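You operate a simulated robot arm through the tools that you are given. There is no shell and no other tool. Be economical: measure what you need, move in short steps, check, and stop when the job is done.

You are at the controls of a simulated robot arm. One attempt, no reset.

JOB
Put the labelled brick that says "No 95" from the top of the brown table on the shelf under the sight glass and the labelled brick labelled "No 26" in the small teal tub. Put the jar marked "sulphur" from the top of the drum fan on the top of the green cabinet and the jar labelled "chalk" on the deck of the trolley. Put the green cup in the inside of the steel basin. Put the bottle marked "OIL 75" from the kneader end of the bin bench on the roller bench beside the white cabinet. Put the cream tape roll on the kneader end of the bin bench away on the shelf under the blue bench. Put the orange cup from the jar end of the bin bench in the inside of the steel basin. Open the catch tray, put the blue lidded jar inside and shut the tray again. Any order will do. Set down upright: jar, green cup, bottle, orange cup, blue lidded jar.

The check looks at the end state, three seconds after you hand in, the way a careful person would. Anything else that was tipped, shoved, dropped, spilled or broken makes it a failure.

ROBOT AND FRAMES
A 7-joint arm with a fingered hand on a trunk, on a base that drives. Base frame: it is fixed to the floor where the robot stands at the start and does not move with it; the origin is under the middle of the robot, x ahead of it, y to its left, z up; the surface under the hand at the start is at about z = 0.76. Readings come in m, degrees, newtons and seconds.
With the tool pointing down near the work surface it reaches from about 0.14 to 0.78 m from the robot's upright axis, wherever it stands. Its first joint turns from -69.0 to 172.0 degrees. Places, roughly: blue bottle, grey bottle [1, -9.75, 1]; blue lidded jar [-0.5, -10, 0.75]; catch tray [-1.1, -8.6, 0.8]; cream tape roll (8x8x3 cm) [1.2, -9.9, 0.8]; deck of the trolley [3.1, -5.3, 0.3]; fin catch [-1.1, -8.6, 0.8]; green cup (8x8x10 cm) [1.1, -6, 1]; inside of the steel basin [-1, -7.3, 0.8]; labelled brick [0.5, -0.25, 0.75]; orange cup (8x8x10 cm) [-0.4, -9.9, 0.8]; red lidded jar, white lidded jar, yellow lidded ja [3.75, -1.5, 0.5]; roller bench beside the white cabinet [1.3, -7.5, 0.8]; shelf under the blue bench [-1.1, -4, 0.2]; shelf under the sight glass (22x40 cm) [-0.6, 0.7, 0.96]; small teal tub (16x16x10 cm) [0.6, 0, 0.8]; top of the green cabinet [7.1, -4.3, 0.9]. Payload 3.4 kg.
Tool frame: the origin (TCP) lies between the finger pads and is the grasp point; the fingertips stand 0.039 m ahead of it; z points along the fingers, y is the line along which they close. Largest opening 0.18 m; the body of the gripper starts 0.111 m behind the TCP. The gripper is a hand of 3 fingers: y runs from the thumb to the fingers, the wrist lies at [0, 0, -0.262] in the tool frame.
Orientation is that of the tool frame in the base frame, as a unit quaternion [x, y, z, w]. With the fingers straight down and closing along the base's y, the tool's x points along the base's -x, its y along +y and its z along -z.

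CONTROLS
- The arm moves only by the tool play_rows. Its argument "series" is a list of rows, each an object of numbers (a shift or turn left out is 0): "tx", "ty", "tz": the shift along the tool's x, y, z in units of 250 mm (1.0 is 250 mm); "ax", "ay", "az": the turn, a rotation vector about the tool's x, y, z in units of 60 degrees (1.0 is 60 degrees). In form: [{"tx": .., "ty": .., "tz": .., "ax": .., "ay": .., "az": ..}, ...]. A call has 1 to 20 rows; each row is the pose to reach, as a shift and turn from the pose commanded when the call began, along the tool's axes at that moment. A call with a number of a shift or a turn outside -1 to 1 is refused whole. Each row takes 0.2 s and may step no farther than 0.05 m and 8.6 degrees from the row before; otherwise, the whole call is refused. A pose out of reach is approached as far as the arm can. The call stops where the force on the tool passes 40 N (or 10 N more than at its start, if that is more) or the arm is blocked; 0.2 s more then pass. In this call time passes only in rows, and 0.2 s behind the last. The reply holds the time, the measured pose of the TCP, the force on the tool along the base axes, the opening and the grip force, in the units named above and with some noise, with the torque about the TCP (base axes, N m) and any sound that the robot's microphone picked up.
- Cameras (640 x 400 px; columns grow to the right, rows downward): "scene" is now at [0.131, 0.0282, 1.77]; the picture's right is [0.63, -0.78, -0.00], its down [-0.72, -0.59, -0.36] and it looks along [0.28, 0.23, -0.93] (base axes); focal length 225 px, centre (320, 200). "wrist" rides on the gripper at [0.062, -0.036, -0.128] in the tool frame; the picture's right is [0.50, 0.87, 0.00], its down [-0.75, 0.44, -0.49] and it looks along [-0.43, 0.25, 0.87] (tool axes); focal length 226 px, centre (320, 200). There is no depth. A picture from a camera that has moved, and an enlarged one, comes with that camera's place and axes in the base frame and with its lens. The place of the scene camera against the robot may be out by one fixed shift of up to 0.018 m in any direction.
- camera(camera): a new picture of that camera. It takes no simulated time.
- lift_body(by): slides the trunk up (or, below 0, down) by that many m; the arm and the scene camera ride with it, the base frame stays. It gives what a move gives, with no picture.
- steer(legs): drives the robot by 1 to 6 legs, each [ahead, left, turn to the left] in m, m and degrees, along the robot's own axes; the way and the turn of a leg run together, so that a leg with both is an arc; at most 1.5 m and 180 degrees a leg. The arm and the cameras ride along, it lands a little off, and it stops where it bumps. It gives what a move gives.
- move_fingers(finger1, finger2, thumb_bend): sets how far each is bent, from 0 (flat) to 1 (curled in); at 0.3 the hand is open as for a grip, at 0.7 the pads meet at the TCP. One left out holds its place. A second passes; each finger stops where it meets its share of the squeeze, and holds until it gets a number again. It is the only way to open and close the hand. It gives what a move gives, with no picture; readings hold the bend of each and the force on the fingers (four entries, about 0 where the hand has none), thumb and palm.
- turn_head(pan, tilt): turns the head with the scene camera to pan (to the left, within 143 degrees either way) and tilt (down, from -29 to 69), counted from straight ahead of the robot. It gives what a move gives.
- close_up(camera, box): a new picture of the part [left, top, right, bottom] of that camera's present view, enlarged. It takes no simulated time.
- close_job(): hands the job in; it is judged then, once.

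Work in short steps. Places have to be worked out from the pictures, the camera data and where the tool is seen: move nearer, look again, correct. Check each grasp and each placing, and mend what went wrong. You have 525 turns and 308 pictures in all, those below and enlarged ones among them. Open the gripper and draw the arm clear of the work before you hand the job in, unless the task says otherwise.

The tools are called after "Emit:" as a command line: name --argument value ..., lists and objects as JSON in quotes. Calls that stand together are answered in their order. play_rows: Moves the arm, as the interface text tells. Its arguments: {"type":"object","properties":{"series":{"type":"array","items":{"type":"object","properties":{"tx":{"type":"number"},"ty":{"type":"number"},"tz":{"type":"number"},"ax":{"type":"number"},"ay":{"type":"number"},"az":{"type":"number"}}}}},"required":["series"]} The other tools are called the same way: lift_body (by) slides the trunk up or down; move_fingers (finger1, finger2, thumb_bend) moves the fingers one by one; steer (legs) drives the base; turn_head (pan, tilt) turns the head that bears the scene camera; camera (camera) takes a picture; close_up (camera, box) takes an enlarged picture of a part of a camera's view; close_job () hands the job in.

At the start:

```text
time: 0.0
position: [0.5077, 0.1301, 1.2208]
orientation: [0.0, 1.0, 0.001, 0.0]
contact_force: [1.3, 0.1, -0.1]
ft_torque: [0.0, 0.02, -0.02]
opening: 0.1798
finger_force: 0.1
shape: jaw
bend: [0.3, 0.3, 0.3]
finger forces: [0.0, 0.1, 0.0, 0.0, 0.1, 0.0]
trunk travel left (down, up): [-0.25, 0.292]
robot x, y, heading: [0.003, -0.0034, 0.3]
head pan, tilt: [39.1, 68.8]
```

scene: 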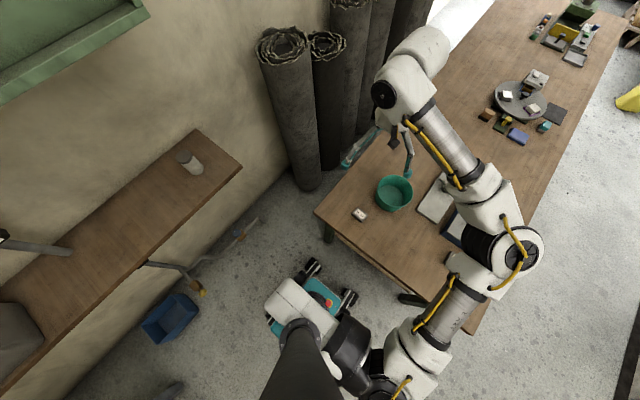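
wrist: 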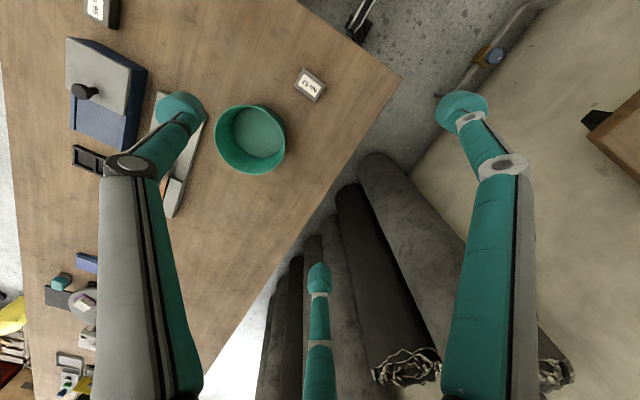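

I begin by reading the brick labels with enlarged pictures.

Emit:
close_up --camera "wrist" --box '[270, 50, 350, 110]'

Emit:
close_up --camera "wrist" --box '[60, 0, 140, 50]'

Emit:
turn_head --pan -10 --tilt 60

```text
6.67 times, centred on (310, 80) of wrist
camera zoom: at [0.4451, 0.0944, 1.3477], right [-0.5, 0.87, 0.0], down [0.75, 0.43, 0.49], along [0.43, 0.25, -0.87], focal length 1507 px, centre (387, 1000)
```

zoom: 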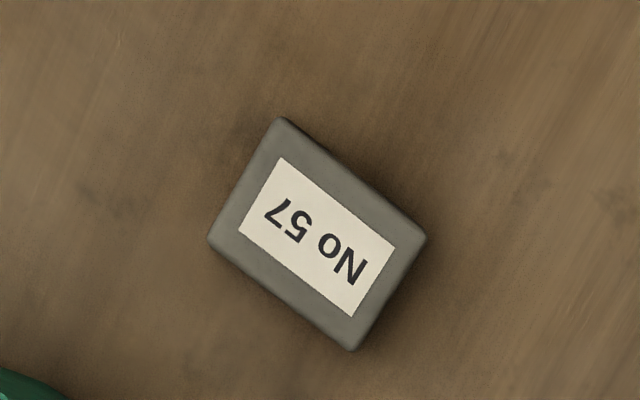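

```text
8.00 times, centred on (100, 25) of wrist
camera zoom: at [0.4451, 0.0944, 1.3477], right [-0.5, 0.87, 0.0], down [0.75, 0.43, 0.49], along [0.43, 0.25, -0.87], focal length 1808 px, centre (2080, 1600)
```

zoom: 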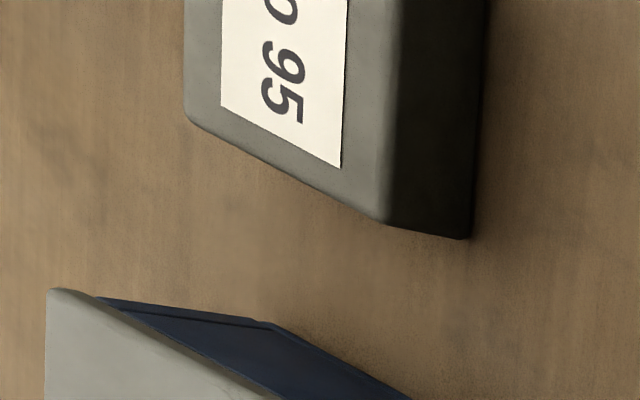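

```text
time: 1.2
position: [0.5045, 0.1319, 1.2212]
orientation: [-0.001, 1.0, -0.001, 0.001]
contact_force: [0.5, 0.1, 0.4]
ft_torque: [0.0, -0.01, 0.0]
opening: 0.18
finger_force: 0.1
shape: jaw
bend: [0.3, 0.3, 0.3]
finger forces: [0.1, 0.0, 0.0, 0.0, 0.1, 0.1]
trunk travel left (down, up): [-0.25, 0.292]
robot x, y, heading: [0.0008, -0.0031, -0.4]
head pan, tilt: [-10.0, 60.0]
```

Emit:
camera --camera "scene"

```text
303 pictures are left
camera scene: at [0.1532, -0.0188, 1.7793], right [-0.17, -0.98, 0.0], down [-0.85, 0.15, -0.5], along [0.49, -0.09, -0.87], focal length 225 px, centre (320, 200)
```

scene: 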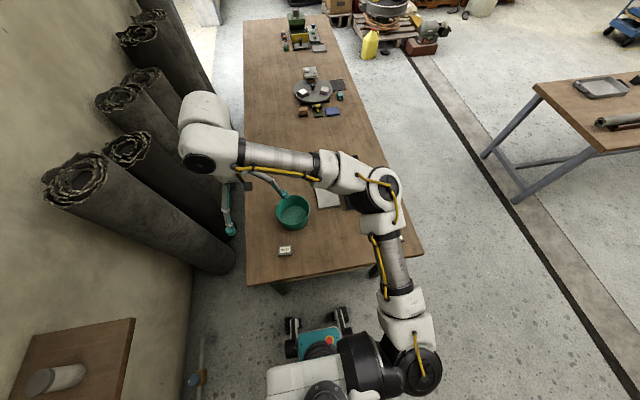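

The "No 95" brick lies near [0.57, -0.32], "No 57" at [0.48, 0.09]. "No 26" is not seen yet; I shift the hand to the right to view the rest of the table.

Emit:
play_rows --series '[{"ty": -0.2}, {"ty": -0.4}, {"ty": -0.6}, {"ty": -0.8}, {"ty": -1.0}]'

Emit:
camera --camera "wrist"

Emit:
camera --camera "scene"

```text
time: 2.4
position: [0.5045, -0.1219, 1.2207]
orientation: [0.0, 1.0, 0.001, 0.002]
contact_force: [-0.3, -0.1, 0.3]
ft_torque: [-0.02, -0.01, -0.01]
opening: 0.1799
finger_force: 0.2
shape: jaw
bend: [0.3, 0.3, 0.3]
finger forces: [0.1, 0.0, 0.0, 0.0, 0.0, 0.0]
trunk travel left (down, up): [-0.25, 0.292]
robot x, y, heading: [0.001, 0.0008, -0.1]
head pan, tilt: [-10.0, 60.0]
```

```text
302 pictures are left
camera wrist: at [0.4418, -0.1579, 1.3477], right [-0.5, 0.87, 0.0], down [0.75, 0.43, 0.5], along [0.43, 0.25, -0.87], focal length 226 px, centre (320, 200)
```

wrist: 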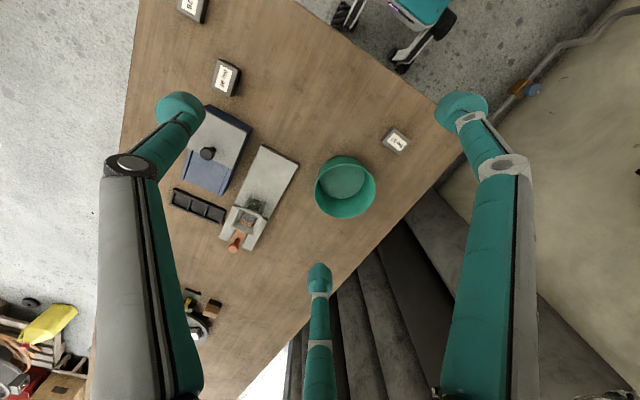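

```text
301 pictures are left
camera scene: at [0.1515, -0.0262, 1.7794], right [-0.17, -0.98, 0.0], down [-0.85, 0.15, -0.5], along [0.49, -0.08, -0.87], focal length 225 px, centre (320, 200)
```

scene: 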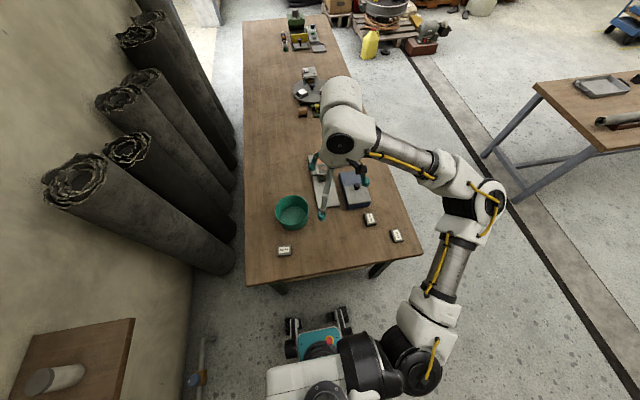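

Emit:
close_up --camera "wrist" --box '[170, 0, 266, 105]'

Emit:
close_up --camera "scene" --box '[240, 180, 420, 290]'

Emit:
turn_head --pan 125 --tilt 45

Emit:
camera --camera "scene"

```text
3.81 times, centred on (218, 52) of wrist
camera zoom: at [0.4418, -0.1579, 1.3477], right [-0.5, 0.87, 0.0], down [0.75, 0.43, 0.5], along [0.43, 0.25, -0.87], focal length 861 px, centre (709, 762)
```

zoom: 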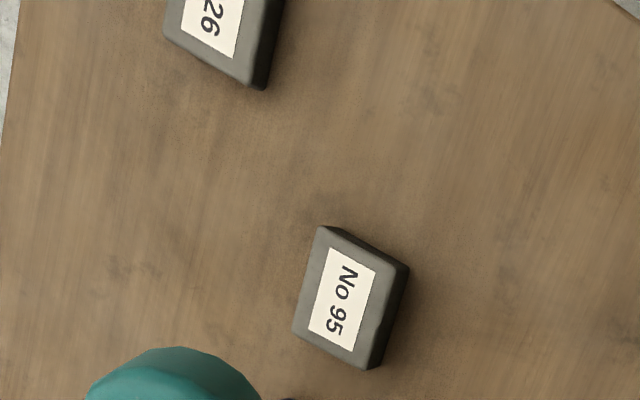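

```text
3.56 times, centred on (330, 235) of scene
camera zoom: at [0.1515, -0.0262, 1.7794], right [-0.17, -0.98, 0.0], down [-0.85, 0.15, -0.5], along [0.49, -0.08, -0.87], focal length 801 px, centre (284, 76)
```

zoom: 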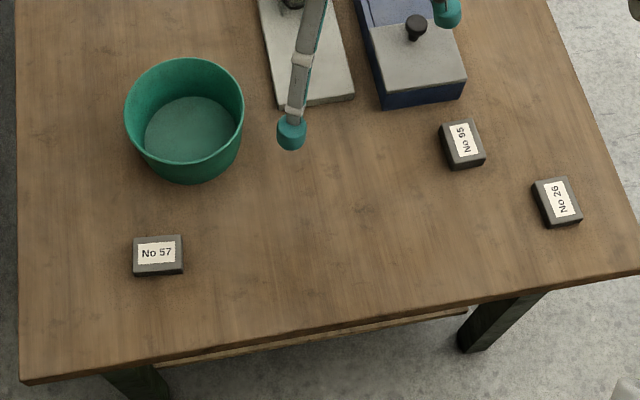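

```text
time: 4.5
position: [0.5059, -0.1185, 1.221]
orientation: [0.001, 1.0, 0.0, 0.001]
contact_force: [0.2, 1.1, 0.0]
ft_torque: [0.0, -0.03, 0.02]
opening: 0.1799
finger_force: 0.0
shape: jaw
bend: [0.3, 0.3, 0.3]
finger forces: [0.0, 0.0, 0.0, 0.0, 0.0, 0.0]
trunk travel left (down, up): [-0.25, 0.292]
robot x, y, heading: [-0.0032, -0.0004, -0.0]
head pan, tilt: [125.0, 45.0]
```

```text
298 pictures are left
camera scene: at [0.0406, 0.0552, 1.7994], right [0.82, 0.57, 0.0], down [0.4, -0.58, -0.71], along [-0.41, 0.58, -0.7], focal length 225 px, centre (320, 200)
```

scene: 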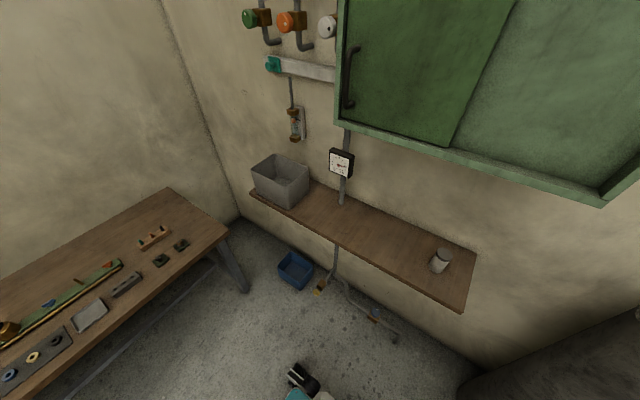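

Emit:
close_up --camera "scene" --box '[220, 60, 400, 240]'

Emit:
turn_head --pan -90 --tilt 20

Emit:
camera --camera "scene"

```text
2.22 times, centred on (310, 150) of scene
camera zoom: at [0.0406, 0.0552, 1.7994], right [0.82, 0.57, 0.0], down [0.4, -0.58, -0.71], along [-0.41, 0.58, -0.7], focal length 500 px, centre (342, 311)
```

zoom: 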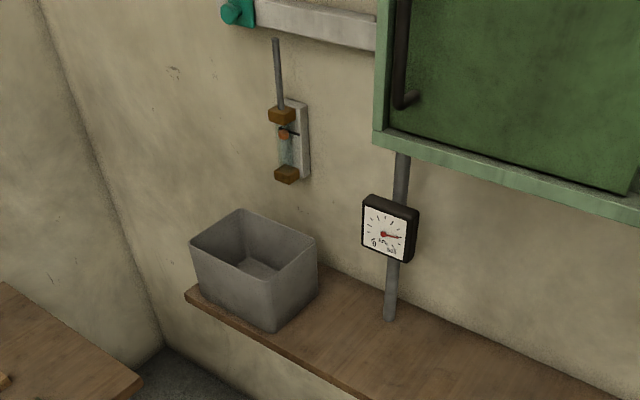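

```text
time: 7.6
position: [0.5056, -0.1181, 1.2214]
orientation: [0.0, 1.0, 0.0, 0.0]
contact_force: [-0.8, 0.7, 0.2]
ft_torque: [-0.04, 0.0, -0.01]
opening: 0.1799
finger_force: 0.0
shape: jaw
bend: [0.3, 0.3, 0.3]
finger forces: [0.0, 0.1, 0.1, 0.1, 0.0, 0.0]
trunk travel left (down, up): [-0.25, 0.292]
robot x, y, heading: [-0.0004, -0.0013, 0.1]
head pan, tilt: [-90.0, 20.0]
```

```text
296 pictures are left
camera scene: at [0.0873, -0.1044, 1.8374], right [-1.0, 0.0, 0.0], down [0.0, 0.35, -0.94], along [0.0, -0.94, -0.35], focal length 225 px, centre (320, 200)
```

scene: 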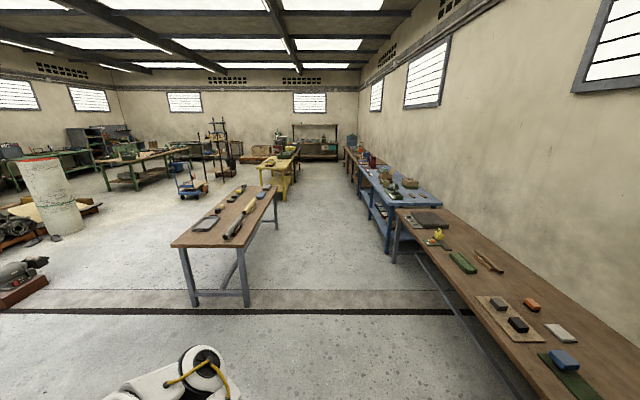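

I want to understand the geometry of the hand, so I look at it with the head camera.

Emit:
turn_head --pan -15 --tilt 45

Emit:
close_up --camera "scene" --box '[240, 110, 460, 330]'

Emit:
move_fingers --finger1 0.55 --finger2 0.55 --thumb_bend 0.55

Emit:
camera --camera "wrist"

Emit:
close_up --camera "scene" --box '[240, 110, 460, 330]'

```text
time: 9.1
position: [0.5052, -0.1176, 1.2201]
orientation: [0.0, 1.0, 0.0, 0.001]
contact_force: [-0.2, -1.0, -0.1]
ft_torque: [-0.01, -0.01, 0.03]
opening: 0.18
finger_force: 0.0
shape: jaw
bend: [0.3, 0.3, 0.3]
finger forces: [0.0, 0.1, 0.0, 0.0, 0.0, 0.0]
trunk travel left (down, up): [-0.25, 0.292]
robot x, y, heading: [-0.003, 0.0001, -0.1]
head pan, tilt: [-15.0, 45.0]
```

```text
1.82 times, centred on (350, 220) of scene
camera zoom: at [0.1657, -0.0323, 1.7987], right [-0.26, -0.97, 0.0], down [-0.69, 0.19, -0.7], along [0.68, -0.18, -0.71], focal length 410 px, centre (266, 164)
```

zoom: 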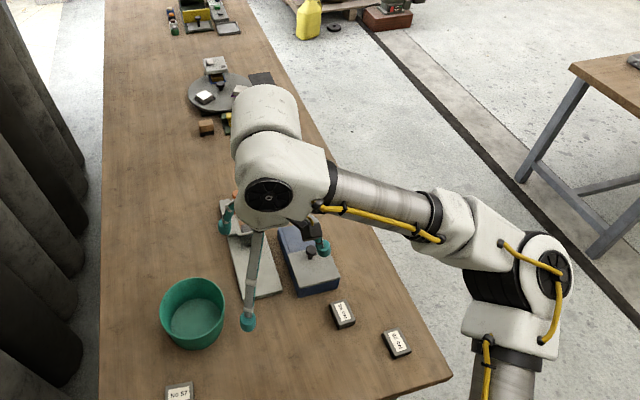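

```text
time: 10.1
position: [0.5061, -0.1193, 1.2204]
orientation: [0.0, 1.0, 0.001, 0.001]
contact_force: [-0.7, 0.1, 0.2]
ft_torque: [-0.02, -0.01, -0.01]
opening: 0.0538
finger_force: 0.0
shape: fingers
bend: [0.55, 0.55, 0.55]
finger forces: [0.0, 0.0, 0.0, 0.1, 0.0, 0.1]
trunk travel left (down, up): [-0.25, 0.292]
robot x, y, heading: [0.0005, -0.0004, -0.1]
head pan, tilt: [-15.0, 45.0]
```

```text
294 pictures are left
camera wrist: at [0.4428, -0.1546, 1.3477], right [-0.5, 0.87, 0.0], down [0.75, 0.43, 0.49], along [0.43, 0.25, -0.87], focal length 226 px, centre (320, 200)
```

wrist: 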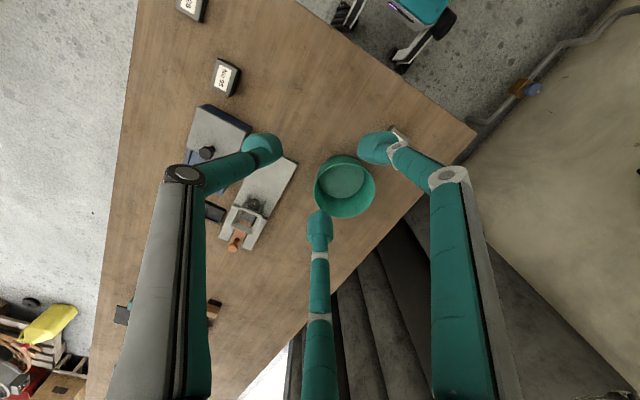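

```text
1.82 times, centred on (350, 220) of scene
camera zoom: at [0.1657, -0.0323, 1.7987], right [-0.26, -0.97, 0.0], down [-0.69, 0.19, -0.7], along [0.68, -0.18, -0.71], focal length 410 px, centre (266, 164)
```

zoom: 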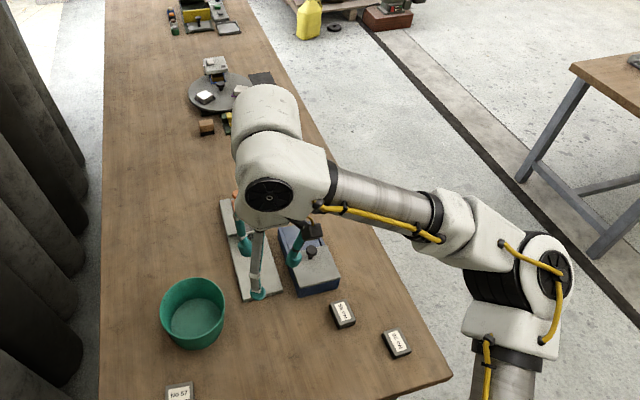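

The hand is a symmetric three-finger one (thumb on -y, the others 120° away). I preshape it a bit and go above the "No 95" brick at about [0.558, -0.328].

Emit:
move_fingers --finger1 0.42 --finger2 0.42 --thumb_bend 0.42

Emit:
play_rows --series '[{"tx": -0.026, "ty": -0.105, "tz": 0.125}, {"tx": -0.052, "ty": -0.21, "tz": 0.25}, {"tx": -0.078, "ty": -0.315, "tz": 0.375}, {"tx": -0.105, "ty": -0.42, "tz": 0.5}, {"tx": -0.13, "ty": -0.525, "tz": 0.625}, {"tx": -0.156, "ty": -0.63, "tz": 0.75}, {"tx": -0.182, "ty": -0.735, "tz": 0.875}, {"tx": -0.21, "ty": -0.84, "tz": 1.0}]'

Emit:
camera --camera "wrist"

Emit:
close_up --camera "scene" --box '[260, 150, 460, 330]'

```text
time: 11.1
position: [0.5055, -0.1181, 1.2218]
orientation: [0.0, 1.0, 0.0, 0.0]
contact_force: [-0.3, 0.2, 0.0]
ft_torque: [0.01, 0.02, 0.0]
opening: 0.1041
finger_force: 0.1
shape: fingers
bend: [0.42, 0.42, 0.42]
finger forces: [0.0, 0.0, 0.0, 0.0, 0.1, 0.0]
trunk travel left (down, up): [-0.25, 0.292]
robot x, y, heading: [0.0024, -0.002, 0.0]
head pan, tilt: [-15.0, 45.0]
```

```text
time: 12.9
position: [0.5577, -0.3305, 0.9729]
orientation: [0.0, 1.0, 0.0, 0.001]
contact_force: [-0.1, -0.2, 0.5]
ft_torque: [0.01, 0.04, 0.0]
opening: 0.1043
finger_force: 0.1
shape: fingers
bend: [0.42, 0.42, 0.42]
finger forces: [0.1, 0.1, 0.0, 0.0, 0.1, 0.1]
trunk travel left (down, up): [-0.25, 0.292]
robot x, y, heading: [0.0047, 0.0001, -0.2]
head pan, tilt: [-15.0, 45.0]
```

```text
292 pictures are left
camera wrist: at [0.4946, -0.3667, 1.0982], right [-0.5, 0.87, 0.0], down [0.75, 0.43, 0.49], along [0.43, 0.25, -0.87], focal length 226 px, centre (320, 200)
```

wrist: 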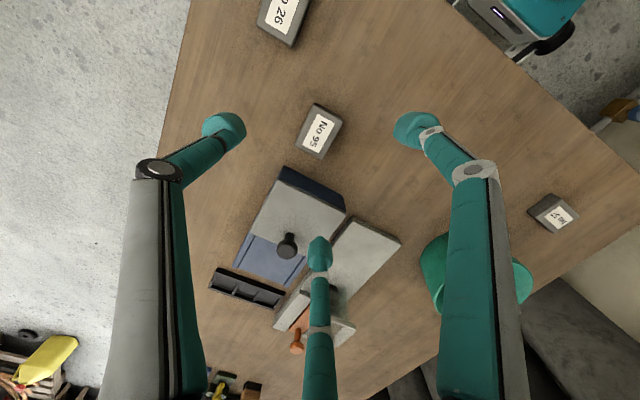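

```text
2.22 times, centred on (360, 240) of scene
camera zoom: at [0.1662, -0.0367, 1.7985], right [-0.26, -0.97, 0.0], down [-0.69, 0.19, -0.7], along [0.68, -0.18, -0.71], focal length 500 px, centre (231, 111)
```

zoom: 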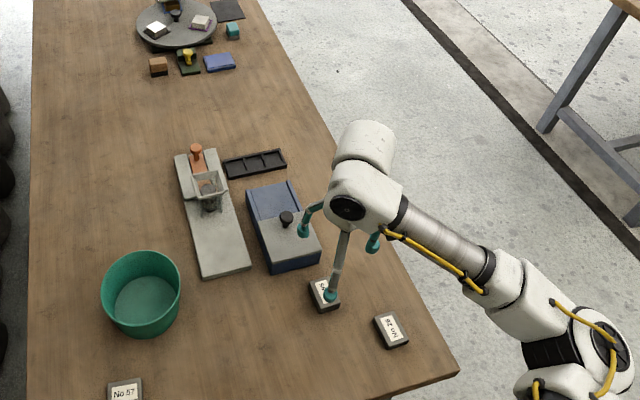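

The brick is centred at about [0.555, -0.333] with the blue box close beyond it at x≈0.64. I turn the hand 90° so no finger points at the box (thumb towards me).

Emit:
play_rows --series '[{"az": 0.125}, {"az": 0.25}, {"az": 0.375}, {"az": 0.5}, {"az": 0.625}, {"az": 0.75}, {"az": 0.875}, {"az": 1.0}]'

Emit:
play_rows --series '[{"az": 0.125}, {"az": 0.25}, {"az": 0.375}, {"az": 0.5}]'

Emit:
camera --camera "wrist"

```text
time: 14.7
position: [0.5576, -0.3309, 0.9718]
orientation: [0.501, 0.865, 0.001, 0.0]
contact_force: [0.3, 0.4, 0.6]
ft_torque: [0.0, -0.04, 0.01]
opening: 0.1045
finger_force: 0.1
shape: fingers
bend: [0.42, 0.42, 0.42]
finger forces: [0.0, 0.0, 0.0, 0.0, 0.0, 0.1]
trunk travel left (down, up): [-0.25, 0.292]
robot x, y, heading: [0.003, -0.0015, -0.2]
head pan, tilt: [-15.0, 45.0]
```

```text
time: 15.7
position: [0.5568, -0.3295, 0.9727]
orientation: [0.708, 0.706, 0.001, 0.0]
contact_force: [-0.2, -0.7, -0.4]
ft_torque: [-0.01, 0.03, 0.02]
opening: 0.1043
finger_force: 0.0
shape: fingers
bend: [0.42, 0.42, 0.42]
finger forces: [0.1, 0.1, 0.0, 0.0, 0.0, 0.0]
trunk travel left (down, up): [-0.25, 0.292]
robot x, y, heading: [0.0002, -0.0037, -0.1]
head pan, tilt: [-15.0, 45.0]
```

```text
290 pictures are left
camera wrist: at [0.5208, -0.2666, 1.0989], right [0.87, 0.5, 0.0], down [0.43, -0.76, 0.49], along [0.25, -0.43, -0.87], focal length 226 px, centre (320, 200)
```

wrist: 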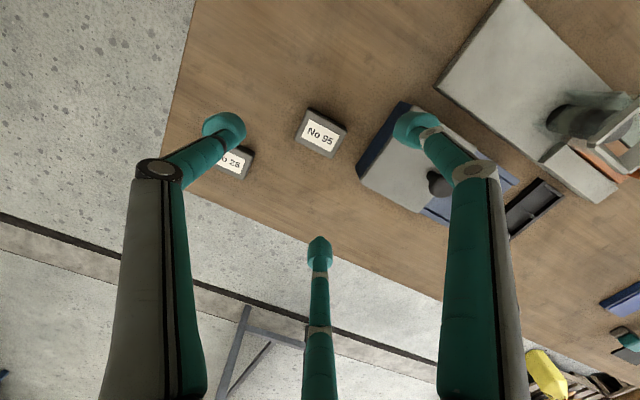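

The brick sits right below the TCP. I descend to z≈0.808.

Emit:
play_rows --series '[{"tz": 0.16}, {"tz": 0.32}, {"tz": 0.46}, {"tz": 0.56}, {"tz": 0.62}, {"tz": 0.66}]'

Emit:
camera --camera "wrist"

Emit:
close_up --camera "scene" --box '[290, 170, 430, 300]'

```text
time: 17.1
position: [0.5584, -0.3286, 0.8064]
orientation: [0.707, 0.707, 0.001, 0.001]
contact_force: [-0.2, -0.2, 1.0]
ft_torque: [0.02, 0.01, -0.01]
opening: 0.1044
finger_force: 0.0
shape: fingers
bend: [0.42, 0.42, 0.42]
finger forces: [0.0, 0.0, 0.1, 0.0, 0.1, 0.0]
trunk travel left (down, up): [-0.25, 0.292]
robot x, y, heading: [0.0002, 0.0038, 0.1]
head pan, tilt: [-15.0, 45.0]
```

```text
289 pictures are left
camera wrist: at [0.5214, -0.266, 0.9335], right [0.87, 0.5, 0.0], down [0.43, -0.75, 0.49], along [0.25, -0.43, -0.87], focal length 226 px, centre (320, 200)
```

wrist: 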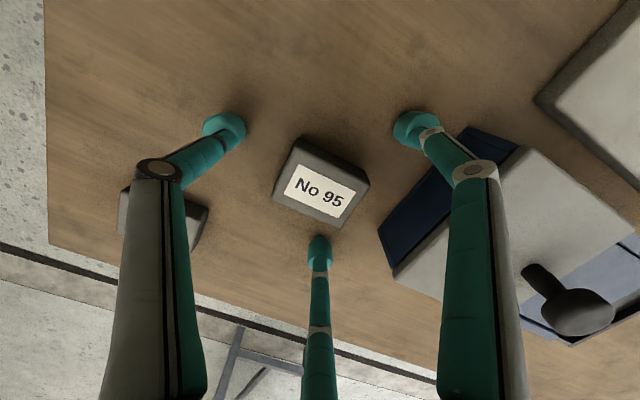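

```text
3.08 times, centred on (360, 235) of scene
camera zoom: at [0.1654, -0.0349, 1.7987], right [-0.26, -0.97, 0.0], down [-0.69, 0.19, -0.7], along [0.68, -0.18, -0.71], focal length 693 px, centre (197, 92)
```

zoom: 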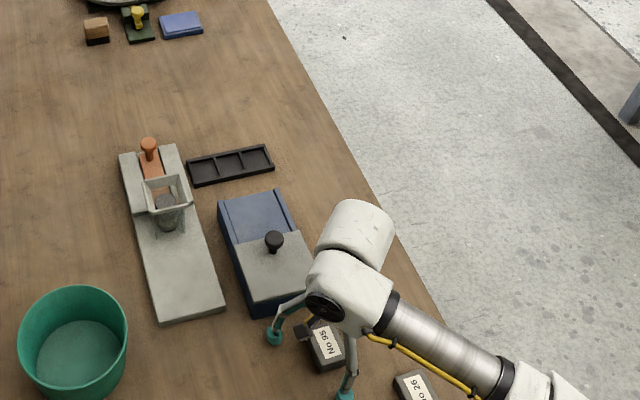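

The fingers straddle the brick; I close.

Emit:
move_fingers --finger1 0.8 --finger2 0.8 --thumb_bend 0.8

Emit:
camera --camera "wrist"

```text
time: 18.1
position: [0.5578, -0.3294, 0.8071]
orientation: [0.707, 0.707, 0.001, 0.0]
contact_force: [-0.4, 0.1, 2.4]
ft_torque: [-0.03, -0.16, 0.01]
opening: 0.0138
finger_force: 15.6
shape: fingers
bend: [0.61, 0.57, 0.74]
finger forces: [8.7, 10.8, 0.1, 0.0, 12.5, 0.0]
trunk travel left (down, up): [-0.25, 0.292]
robot x, y, heading: [-0.0004, 0.0018, 0.1]
head pan, tilt: [-15.0, 45.0]
```

```text
287 pictures are left
camera wrist: at [0.5213, -0.2657, 0.934], right [0.87, 0.5, 0.0], down [0.43, -0.75, 0.49], along [0.25, -0.43, -0.87], focal length 226 px, centre (320, 200)
```

wrist: 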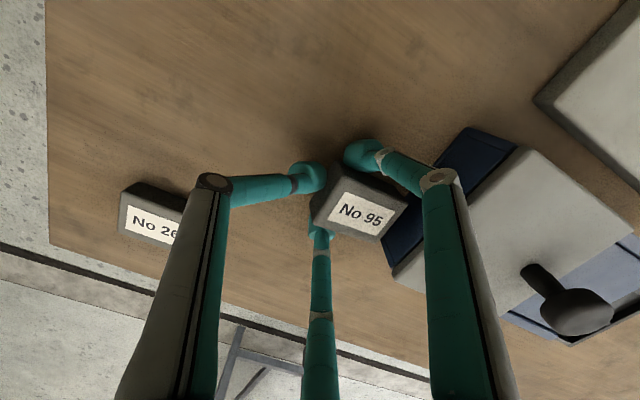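

The thumb pushed the brick about 3 cm forward, so it is held by its rear part. I lift slightly and pull back, to regrip it away from the box.

Emit:
play_rows --series '[{"tz": -0.04}, {"tz": -0.06, "ty": -0.05}, {"tz": -0.06, "ty": -0.15}, {"tz": -0.06, "ty": -0.24}]'

Emit:
camera --camera "wrist"

```text
time: 19.1
position: [0.496, -0.3298, 0.8219]
orientation: [0.707, 0.707, 0.0, 0.0]
contact_force: [-0.1, -0.6, 0.8]
ft_torque: [0.04, -0.07, -0.04]
opening: 0.0124
finger_force: 15.0
shape: fingers
bend: [0.61, 0.57, 0.76]
finger forces: [8.3, 9.5, 0.0, 0.0, 11.4, 0.1]
trunk travel left (down, up): [-0.25, 0.292]
robot x, y, heading: [-0.0008, 0.0008, 0.0]
head pan, tilt: [-15.0, 45.0]
```

```text
286 pictures are left
camera wrist: at [0.4601, -0.2662, 0.949], right [0.87, 0.5, 0.0], down [0.43, -0.75, 0.49], along [0.25, -0.43, -0.87], focal length 226 px, centre (320, 200)
```

wrist: 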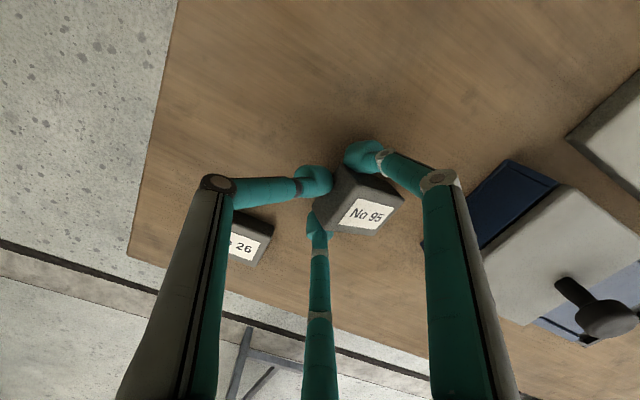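

It is held but a bit tilted. I set it down here and regrip with the thumb as a stop.

Emit:
play_rows --series '[{"tz": 0.03}, {"tz": 0.055}]'

Emit:
move_fingers --finger1 0.42 --finger2 0.42 --thumb_bend 0.42

Emit:
camera --camera "wrist"

```text
time: 19.7
position: [0.4976, -0.3286, 0.8068]
orientation: [0.708, 0.706, 0.001, 0.001]
contact_force: [-0.2, 0.3, 0.2]
ft_torque: [0.01, 0.02, -0.01]
opening: 0.0038
finger_force: 0.1
shape: fingers
bend: [0.7, 0.68, 0.8]
finger forces: [0.1, 0.0, 0.1, 0.0, 0.1, 0.0]
trunk travel left (down, up): [-0.25, 0.292]
robot x, y, heading: [-0.0013, 0.0027, -0.2]
head pan, tilt: [-15.0, 45.0]
```

```text
time: 20.7
position: [0.4967, -0.3296, 0.8084]
orientation: [0.707, 0.707, 0.001, 0.001]
contact_force: [-1.6, 0.3, -0.7]
ft_torque: [-0.03, 0.02, -0.04]
opening: 0.1042
finger_force: 0.1
shape: fingers
bend: [0.42, 0.42, 0.42]
finger forces: [0.0, 0.0, 0.0, 0.0, 0.0, 0.0]
trunk travel left (down, up): [-0.25, 0.292]
robot x, y, heading: [-0.0013, -0.0016, -0.0]
head pan, tilt: [-15.0, 45.0]
```

```text
285 pictures are left
camera wrist: at [0.4612, -0.2666, 0.9349], right [0.87, 0.5, 0.0], down [0.43, -0.75, 0.49], along [0.25, -0.43, -0.87], focal length 226 px, centre (320, 200)
```

wrist: 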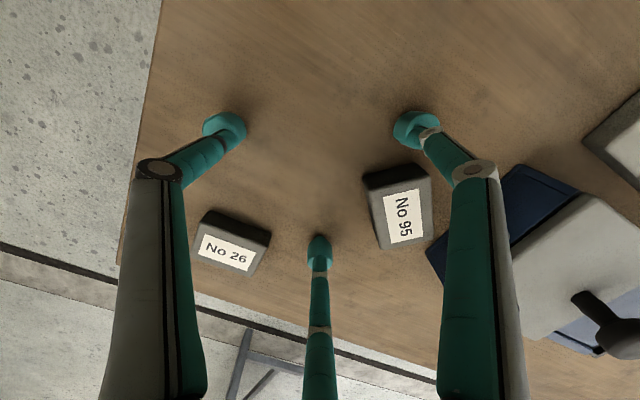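

The brick slipped and lies turned about -25° at [0.557, -0.315]. I rise, turn 25° and centre over it.

Emit:
play_rows --series '[{"tz": -0.15}, {"tz": -0.3}, {"tz": -0.3, "ty": 0.12, "tx": 0.03, "az": 0.14}, {"tz": -0.3, "ty": 0.24, "tx": 0.058, "az": 0.28}, {"tz": -0.3, "ty": 0.24, "tx": 0.058, "az": 0.417}]'

Emit:
camera --camera "wrist"

```text
time: 21.9
position: [0.5579, -0.3152, 0.883]
orientation: [0.845, 0.535, 0.002, 0.001]
contact_force: [0.3, 0.3, -0.2]
ft_torque: [0.0, 0.0, 0.0]
opening: 0.1042
finger_force: 0.0
shape: fingers
bend: [0.42, 0.42, 0.42]
finger forces: [0.0, 0.0, 0.0, 0.0, 0.0, 0.0]
trunk travel left (down, up): [-0.25, 0.292]
robot x, y, heading: [0.0049, 0.0026, -0.0]
head pan, tilt: [-15.0, 45.0]
```

```text
284 pictures are left
camera wrist: at [0.5506, -0.2426, 1.0102], right [1.0, 0.08, 0.0], down [0.07, -0.87, 0.49], along [0.04, -0.49, -0.87], focal length 226 px, centre (320, 200)
```

wrist: 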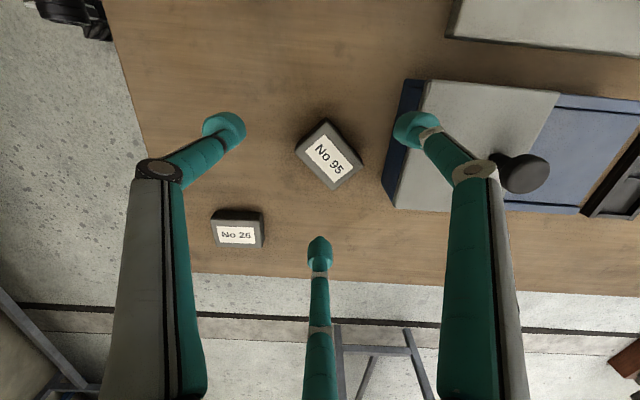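

Emit:
close_up --camera "wrist" --box '[280, 105, 376, 201]'

```text
4.17 times, centred on (328, 153) of wrist
camera zoom: at [0.5506, -0.2426, 1.0102], right [1.0, 0.08, 0.0], down [0.07, -0.87, 0.49], along [0.04, -0.49, -0.87], focal length 942 px, centre (287, 396)
```

zoom: 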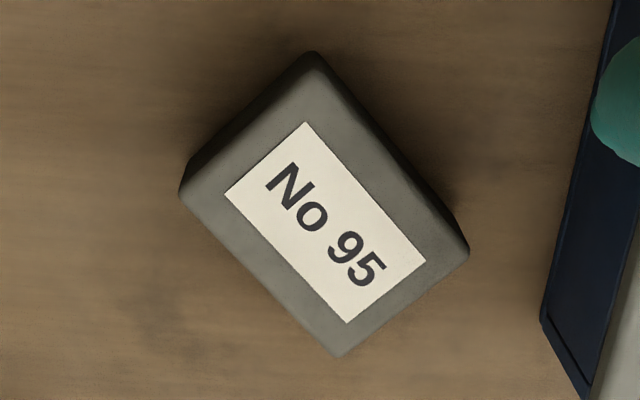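

The brick's long axis is at -45°, centre [0.566, -0.318]. I rotate the hand so that the thumb points to the free side (-45°), keeping fingers off the box.

Emit:
play_rows --series '[{"tz": -0.15, "az": -0.13}, {"tz": -0.2, "az": -0.26}, {"tz": -0.2, "az": -0.39}, {"tz": -0.2, "az": -0.52}, {"tz": -0.2, "az": -0.65}, {"tz": -0.2, "az": -0.78}, {"tz": -0.2, "az": -0.9}, {"tz": -0.2, "az": -1.0}]'

Emit:
play_rows --series '[{"az": -0.14}, {"az": -0.28}, {"az": -0.42}, {"az": -0.56}, {"az": -0.7}, {"az": -0.84}, {"az": -0.98}]'

Emit:
play_rows --series '[{"az": -0.14}, {"az": -0.28}, {"az": -0.42}, {"az": -0.56}, {"az": -0.69}]'

Emit:
camera --camera "wrist"

```text
time: 23.7
position: [0.5579, -0.3143, 0.9336]
orientation: [0.46, 0.888, 0.001, 0.001]
contact_force: [0.5, -0.3, 0.3]
ft_torque: [0.01, 0.0, -0.04]
opening: 0.1041
finger_force: 0.0
shape: fingers
bend: [0.42, 0.42, 0.42]
finger forces: [0.1, 0.0, 0.0, 0.1, 0.0, 0.0]
trunk travel left (down, up): [-0.25, 0.292]
robot x, y, heading: [-0.0021, -0.0003, -0.1]
head pan, tilt: [-15.0, 45.0]
```

```text
time: 25.3
position: [0.5577, -0.314, 0.9321]
orientation: [-0.034, 0.999, 0.0, 0.002]
contact_force: [0.0, 0.7, -0.2]
ft_torque: [-0.03, 0.0, 0.0]
opening: 0.1042
finger_force: 0.1
shape: fingers
bend: [0.42, 0.42, 0.42]
finger forces: [0.0, 0.0, 0.1, 0.1, 0.1, 0.0]
trunk travel left (down, up): [-0.25, 0.292]
robot x, y, heading: [0.0015, 0.0022, -0.0]
head pan, tilt: [-15.0, 45.0]
```

```text
time: 26.5
position: [0.5582, -0.3144, 0.9334]
orientation: [-0.385, 0.923, 0.0, 0.001]
contact_force: [-0.6, 0.3, -0.1]
ft_torque: [-0.02, 0.01, -0.03]
opening: 0.1041
finger_force: 0.2
shape: fingers
bend: [0.42, 0.42, 0.42]
finger forces: [0.1, 0.0, 0.0, 0.0, 0.0, 0.0]
trunk travel left (down, up): [-0.25, 0.292]
robot x, y, heading: [-0.0002, 0.0008, -0.1]
head pan, tilt: [-15.0, 45.0]
```

```text
282 pictures are left
camera wrist: at [0.5386, -0.3844, 1.06], right [-0.97, 0.25, 0.0], down [0.22, 0.84, 0.49], along [0.13, 0.48, -0.87], focal length 226 px, centre (320, 200)
```

wrist: 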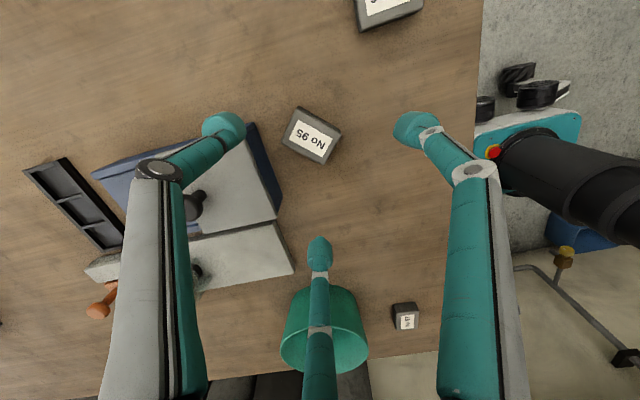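

Centred estimate [0.5665, -0.320]. I go down along the corrected line.

Emit:
play_rows --series '[{"tx": -0.008, "ty": -0.04, "tz": 0.12}, {"tx": -0.008, "ty": -0.04, "tz": 0.28}, {"tx": -0.008, "ty": -0.04, "tz": 0.4}, {"tx": -0.008, "ty": -0.04, "tz": 0.48}, {"tx": -0.008, "ty": -0.04, "tz": 0.513}]'

Emit:
move_fingers --thumb_bend 0.53

Emit:
camera --camera "wrist"

```text
time: 27.7
position: [0.5651, -0.322, 0.8057]
orientation: [-0.383, 0.924, -0.001, 0.003]
contact_force: [0.7, 0.8, 4.6]
ft_torque: [-0.11, 0.27, 0.02]
opening: 0.1045
finger_force: 2.2
shape: fingers
bend: [0.42, 0.42, 0.42]
finger forces: [4.7, 0.1, 0.0, 0.1, 0.0, 0.0]
trunk travel left (down, up): [-0.25, 0.292]
robot x, y, heading: [0.0019, -0.003, -0.2]
head pan, tilt: [-15.0, 45.0]
```

```text
time: 28.7
position: [0.5659, -0.3208, 0.8061]
orientation: [-0.383, 0.924, -0.001, 0.002]
contact_force: [3.6, -1.5, 11.8]
ft_torque: [-0.55, -0.58, 0.07]
opening: 0.0883
finger_force: 6.2
shape: fingers
bend: [0.42, 0.42, 0.52]
finger forces: [0.0, 0.1, 0.0, 0.1, 12.5, 0.0]
trunk travel left (down, up): [-0.25, 0.292]
robot x, y, heading: [-0.0019, 0.0006, -0.0]
head pan, tilt: [-15.0, 45.0]
```

```text
281 pictures are left
camera wrist: at [0.5469, -0.39, 0.9327], right [-0.97, 0.26, 0.0], down [0.22, 0.84, 0.49], along [0.13, 0.48, -0.87], focal length 226 px, centre (320, 200)
```

wrist: 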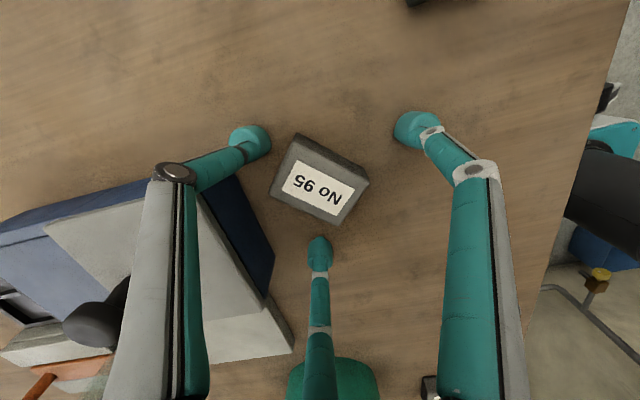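

A fingertip is touching the table, so I rise 8 mm, then close: thumb as the stop, fingers pushing.

Emit:
play_rows --series '[{"tz": -0.04}]'

Emit:
move_fingers --finger1 0.8 --finger2 0.8 --thumb_bend 0.54

Emit:
camera --camera "wrist"

```text
time: 29.1
position: [0.5651, -0.3214, 0.8131]
orientation: [-0.384, 0.923, 0.001, -0.001]
contact_force: [-0.2, -0.4, -0.2]
ft_torque: [-0.02, 0.01, 0.03]
opening: 0.0839
finger_force: 0.2
shape: fingers
bend: [0.42, 0.42, 0.53]
finger forces: [0.0, 0.0, 0.0, 0.1, 0.0, 0.0]
trunk travel left (down, up): [-0.25, 0.292]
robot x, y, heading: [-0.0017, 0.0002, -0.2]
head pan, tilt: [-15.0, 45.0]
```

```text
time: 30.1
position: [0.567, -0.3205, 0.8146]
orientation: [-0.384, 0.923, -0.001, 0.001]
contact_force: [-0.1, -0.5, 0.2]
ft_torque: [0.0, -0.02, 0.0]
opening: 0.0445
finger_force: 11.6
shape: fingers
bend: [0.61, 0.61, 0.53]
finger forces: [10.6, 10.6, 0.0, 0.0, 2.5, 0.0]
trunk travel left (down, up): [-0.25, 0.292]
robot x, y, heading: [-0.0011, -0.0013, -0.1]
head pan, tilt: [-15.0, 45.0]
```

```text
280 pictures are left
camera wrist: at [0.5473, -0.3901, 0.9416], right [-0.97, 0.26, 0.0], down [0.22, 0.84, 0.49], along [0.13, 0.48, -0.87], focal length 226 px, centre (320, 200)
```

wrist: 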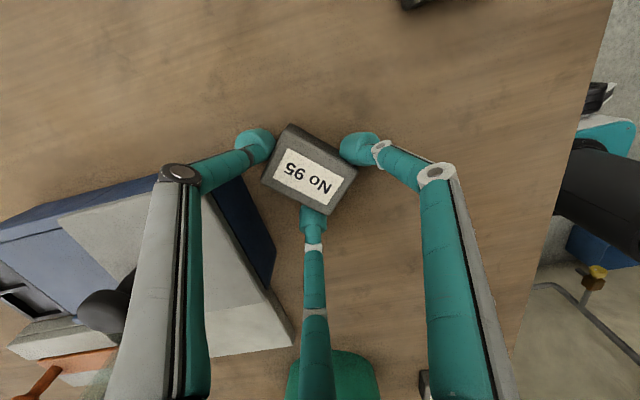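

A balanced three-point grip. I lift it straight up by 0.25 m and check.

Emit:
play_rows --series '[{"tz": -0.1}, {"tz": -0.25}, {"tz": -0.4}, {"tz": -0.55}, {"tz": -0.7}, {"tz": -0.85}, {"tz": -1.0}]'

Emit:
camera --camera "wrist"

```text
time: 31.7
position: [0.5661, -0.3194, 1.0655]
orientation: [-0.383, 0.924, -0.001, 0.001]
contact_force: [0.5, 0.2, -0.9]
ft_torque: [-0.01, -0.01, 0.0]
opening: 0.0444
finger_force: 12.0
shape: fingers
bend: [0.61, 0.61, 0.53]
finger forces: [10.6, 10.6, 0.1, 0.0, 2.4, 0.0]
trunk travel left (down, up): [-0.25, 0.292]
robot x, y, heading: [0.002, 0.0025, 0.3]
head pan, tilt: [-15.0, 45.0]
```

```text
279 pictures are left
camera wrist: at [0.5463, -0.3899, 1.192], right [-0.97, 0.26, 0.0], down [0.22, 0.84, 0.49], along [0.13, 0.48, -0.87], focal length 226 px, centre (320, 200)
```

wrist: 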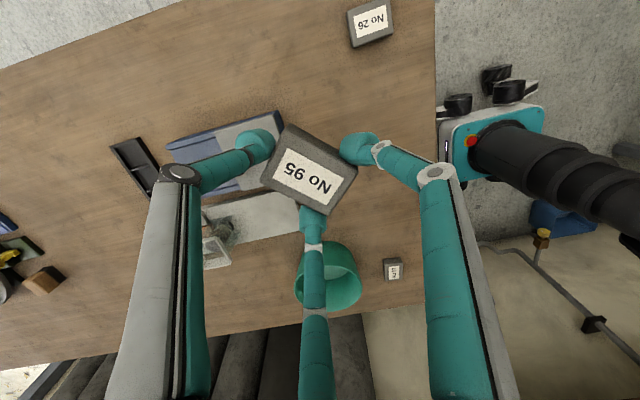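

Firm. I tuck the arm in front of the robot and raise it.

Emit:
play_rows --series '[{"tx": -0.07, "ty": 0.125, "tz": -0.07}, {"tx": -0.145, "ty": 0.25, "tz": -0.135}, {"tx": -0.22, "ty": 0.375, "tz": -0.2}, {"tx": -0.29, "ty": 0.5, "tz": -0.27}, {"tx": -0.36, "ty": 0.625, "tz": -0.34}, {"tx": -0.435, "ty": 0.75, "tz": -0.4}, {"tx": -0.51, "ty": 0.875, "tz": -0.47}, {"tx": -0.58, "ty": 1.0, "tz": -0.54}]'

Emit:
steer --legs '[[-0.5, 0, 0], [0, 0, 90]]'

Emit:
turn_head --pan 0 --tilt 45

Emit:
camera --camera "scene"

Emit:
camera --camera "wrist"

```text
time: 33.5
position: [0.4905, -0.0377, 1.2011]
orientation: [-0.383, 0.924, -0.001, 0.001]
contact_force: [-0.3, -0.3, -0.6]
ft_torque: [0.02, 0.0, -0.04]
opening: 0.0443
finger_force: 11.2
shape: fingers
bend: [0.61, 0.61, 0.53]
finger forces: [10.5, 10.5, 0.0, 0.1, 2.4, 0.0]
trunk travel left (down, up): [-0.25, 0.292]
robot x, y, heading: [0.0016, 0.0018, -0.3]
head pan, tilt: [-15.0, 45.0]
```

```text
time: 40.2
position: [-0.4458, 0.4903, 1.2006]
orientation: [0.921, -0.39, -0.002, 0.0]
contact_force: [0.6, -0.3, -0.4]
ft_torque: [0.0, -0.01, 0.0]
opening: 0.0443
finger_force: 11.8
shape: fingers
bend: [0.61, 0.61, 0.53]
finger forces: [10.3, 10.4, 0.0, 0.0, 2.4, 0.0]
trunk travel left (down, up): [-0.25, 0.292]
robot x, y, heading: [-0.496, 0.0001, 89.1]
head pan, tilt: [-15.0, 45.0]
```

```text
time: 41.0
position: [-0.4484, 0.4863, 1.2018]
orientation: [0.921, -0.389, 0.0, -0.002]
contact_force: [-0.3, 0.2, -1.3]
ft_torque: [0.04, 0.02, 0.02]
opening: 0.0439
finger_force: 12.1
shape: fingers
bend: [0.61, 0.61, 0.52]
finger forces: [10.5, 10.6, 0.0, 0.1, 2.5, 0.0]
trunk travel left (down, up): [-0.25, 0.292]
robot x, y, heading: [-0.501, -0.0018, 89.0]
head pan, tilt: [0.0, 45.0]
```

```text
278 pictures are left
camera scene: at [-0.4882, 0.1632, 1.7987], right [1.0, -0.02, 0.0], down [-0.02, -0.71, -0.7], along [0.01, 0.7, -0.71], focal length 225 px, centre (320, 200)
```

scene: 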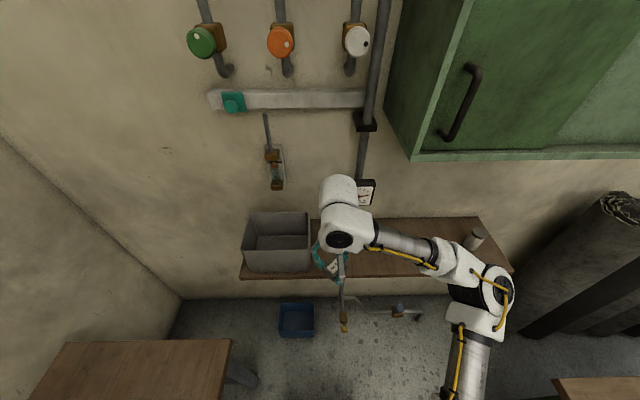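

```text
277 pictures are left
camera wrist: at [-0.3782, 0.4672, 1.3291], right [-0.27, -0.96, 0.0], down [-0.84, 0.24, 0.49], along [-0.47, 0.14, -0.87], focal length 226 px, centre (320, 200)
```

wrist: 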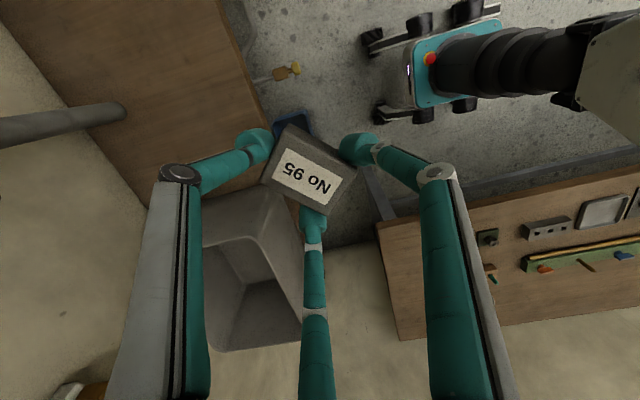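

The shelf's free part next to the grey box (right face x≈-0.525) is in view. I'll set the brick at about [-0.45, 0.66]; first I move above and turn the thumb towards +x.

Emit:
play_rows --series '[{"tx": -0.08, "ty": -0.08, "az": 0.125}, {"tx": -0.16, "ty": -0.16, "az": 0.25}, {"tx": -0.25, "ty": -0.24, "az": 0.375}, {"tx": -0.33, "ty": -0.32, "az": 0.5}, {"tx": -0.415, "ty": -0.4, "az": 0.625}, {"tx": -0.498, "ty": -0.485, "az": 0.75}]'

Emit:
camera --camera "wrist"

Emit:
camera --camera "scene"

```text
time: 42.4
position: [-0.448, 0.6617, 1.2023]
orientation: [-0.701, 0.713, 0.001, 0.002]
contact_force: [0.9, -0.6, -1.0]
ft_torque: [-0.03, -0.02, 0.0]
opening: 0.0443
finger_force: 12.0
shape: fingers
bend: [0.61, 0.61, 0.52]
finger forces: [10.3, 10.5, 0.0, 0.1, 2.4, 0.1]
trunk travel left (down, up): [-0.25, 0.292]
robot x, y, heading: [-0.4945, 0.0001, 88.8]
head pan, tilt: [0.0, 45.0]
```

```text
276 pictures are left
camera wrist: at [-0.4136, 0.5992, 1.329], right [-0.88, -0.48, 0.0], down [-0.42, 0.76, 0.49], along [-0.24, 0.43, -0.87], focal length 226 px, centre (320, 200)
```

wrist: 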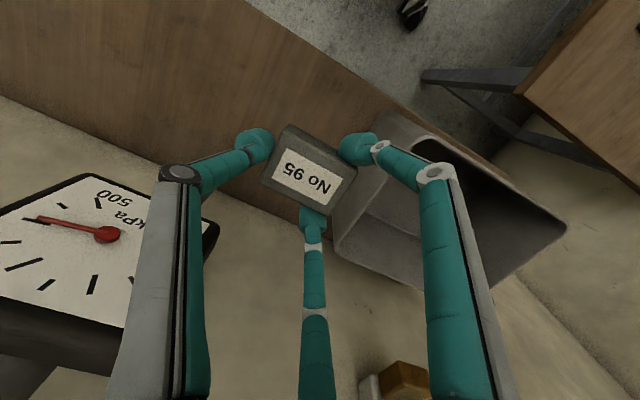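

```text
275 pictures are left
camera scene: at [-0.49, 0.166, 1.7984], right [1.0, -0.02, 0.0], down [-0.01, -0.71, -0.7], along [0.01, 0.7, -0.71], focal length 225 px, centre (320, 200)
```

scene: 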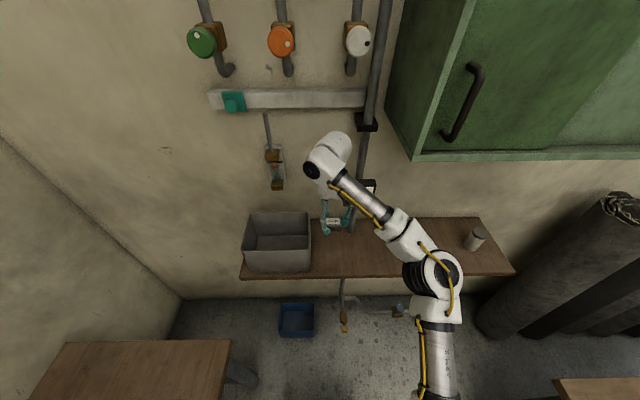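

Moving 2 cm back from the wall for gauge clearance and descending towards the shelf.

Emit:
play_rows --series '[{"tx": 0.08, "tz": 0.1}, {"tx": 0.08, "tz": 0.25}, {"tx": 0.08, "tz": 0.4}, {"tx": 0.08, "tz": 0.53}, {"tx": 0.08, "tz": 0.62}, {"tx": 0.08, "tz": 0.68}]'

Emit:
camera --camera "wrist"

Emit:
close_up --camera "scene" --box '[240, 160, 400, 300]'

```text
time: 43.8
position: [-0.4473, 0.6422, 1.033]
orientation: [-0.701, 0.713, 0.002, 0.002]
contact_force: [-0.1, 0.0, -1.0]
ft_torque: [-0.01, -0.01, -0.02]
opening: 0.0438
finger_force: 11.8
shape: fingers
bend: [0.61, 0.61, 0.52]
finger forces: [10.4, 10.5, 0.0, 0.0, 2.3, 0.0]
trunk travel left (down, up): [-0.25, 0.292]
robot x, y, heading: [-0.5022, 0.0015, 88.9]
head pan, tilt: [0.0, 45.0]
```

```text
274 pictures are left
camera wrist: at [-0.4118, 0.5788, 1.1591], right [-0.87, -0.49, 0.0], down [-0.42, 0.76, 0.5], along [-0.24, 0.43, -0.87], focal length 226 px, centre (320, 200)
```

wrist: 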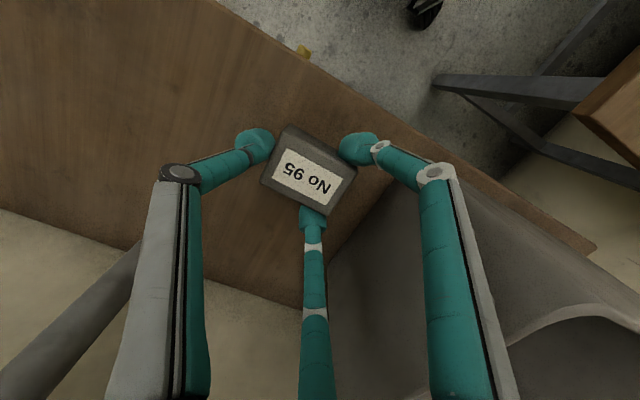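

```text
2.86 times, centred on (320, 230) of scene
camera zoom: at [-0.488, 0.1653, 1.7985], right [1.0, -0.02, 0.0], down [-0.02, -0.71, -0.7], along [0.01, 0.7, -0.71], focal length 644 px, centre (320, 114)
```

zoom: 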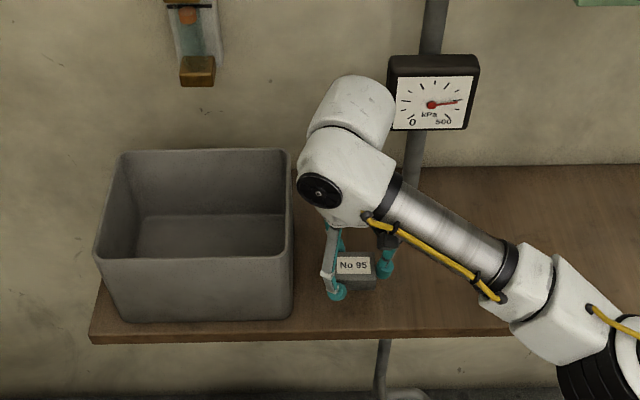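

Good position between box and gauge. I lower in small steps until contact.

Emit:
play_rows --series '[{"tz": 0.02}, {"tz": 0.04}, {"tz": 0.055}, {"tz": 0.065}]'

```text
time: 44.8
position: [-0.447, 0.6431, 1.0163]
orientation: [-0.702, 0.712, 0.001, 0.002]
contact_force: [0.0, -0.3, -1.0]
ft_torque: [0.0, 0.02, 0.02]
opening: 0.0439
finger_force: 11.4
shape: fingers
bend: [0.61, 0.61, 0.52]
finger forces: [10.4, 10.4, 0.0, 0.0, 2.3, 0.1]
trunk travel left (down, up): [-0.25, 0.292]
robot x, y, heading: [-0.4967, 0.004, 88.6]
head pan, tilt: [0.0, 45.0]
```

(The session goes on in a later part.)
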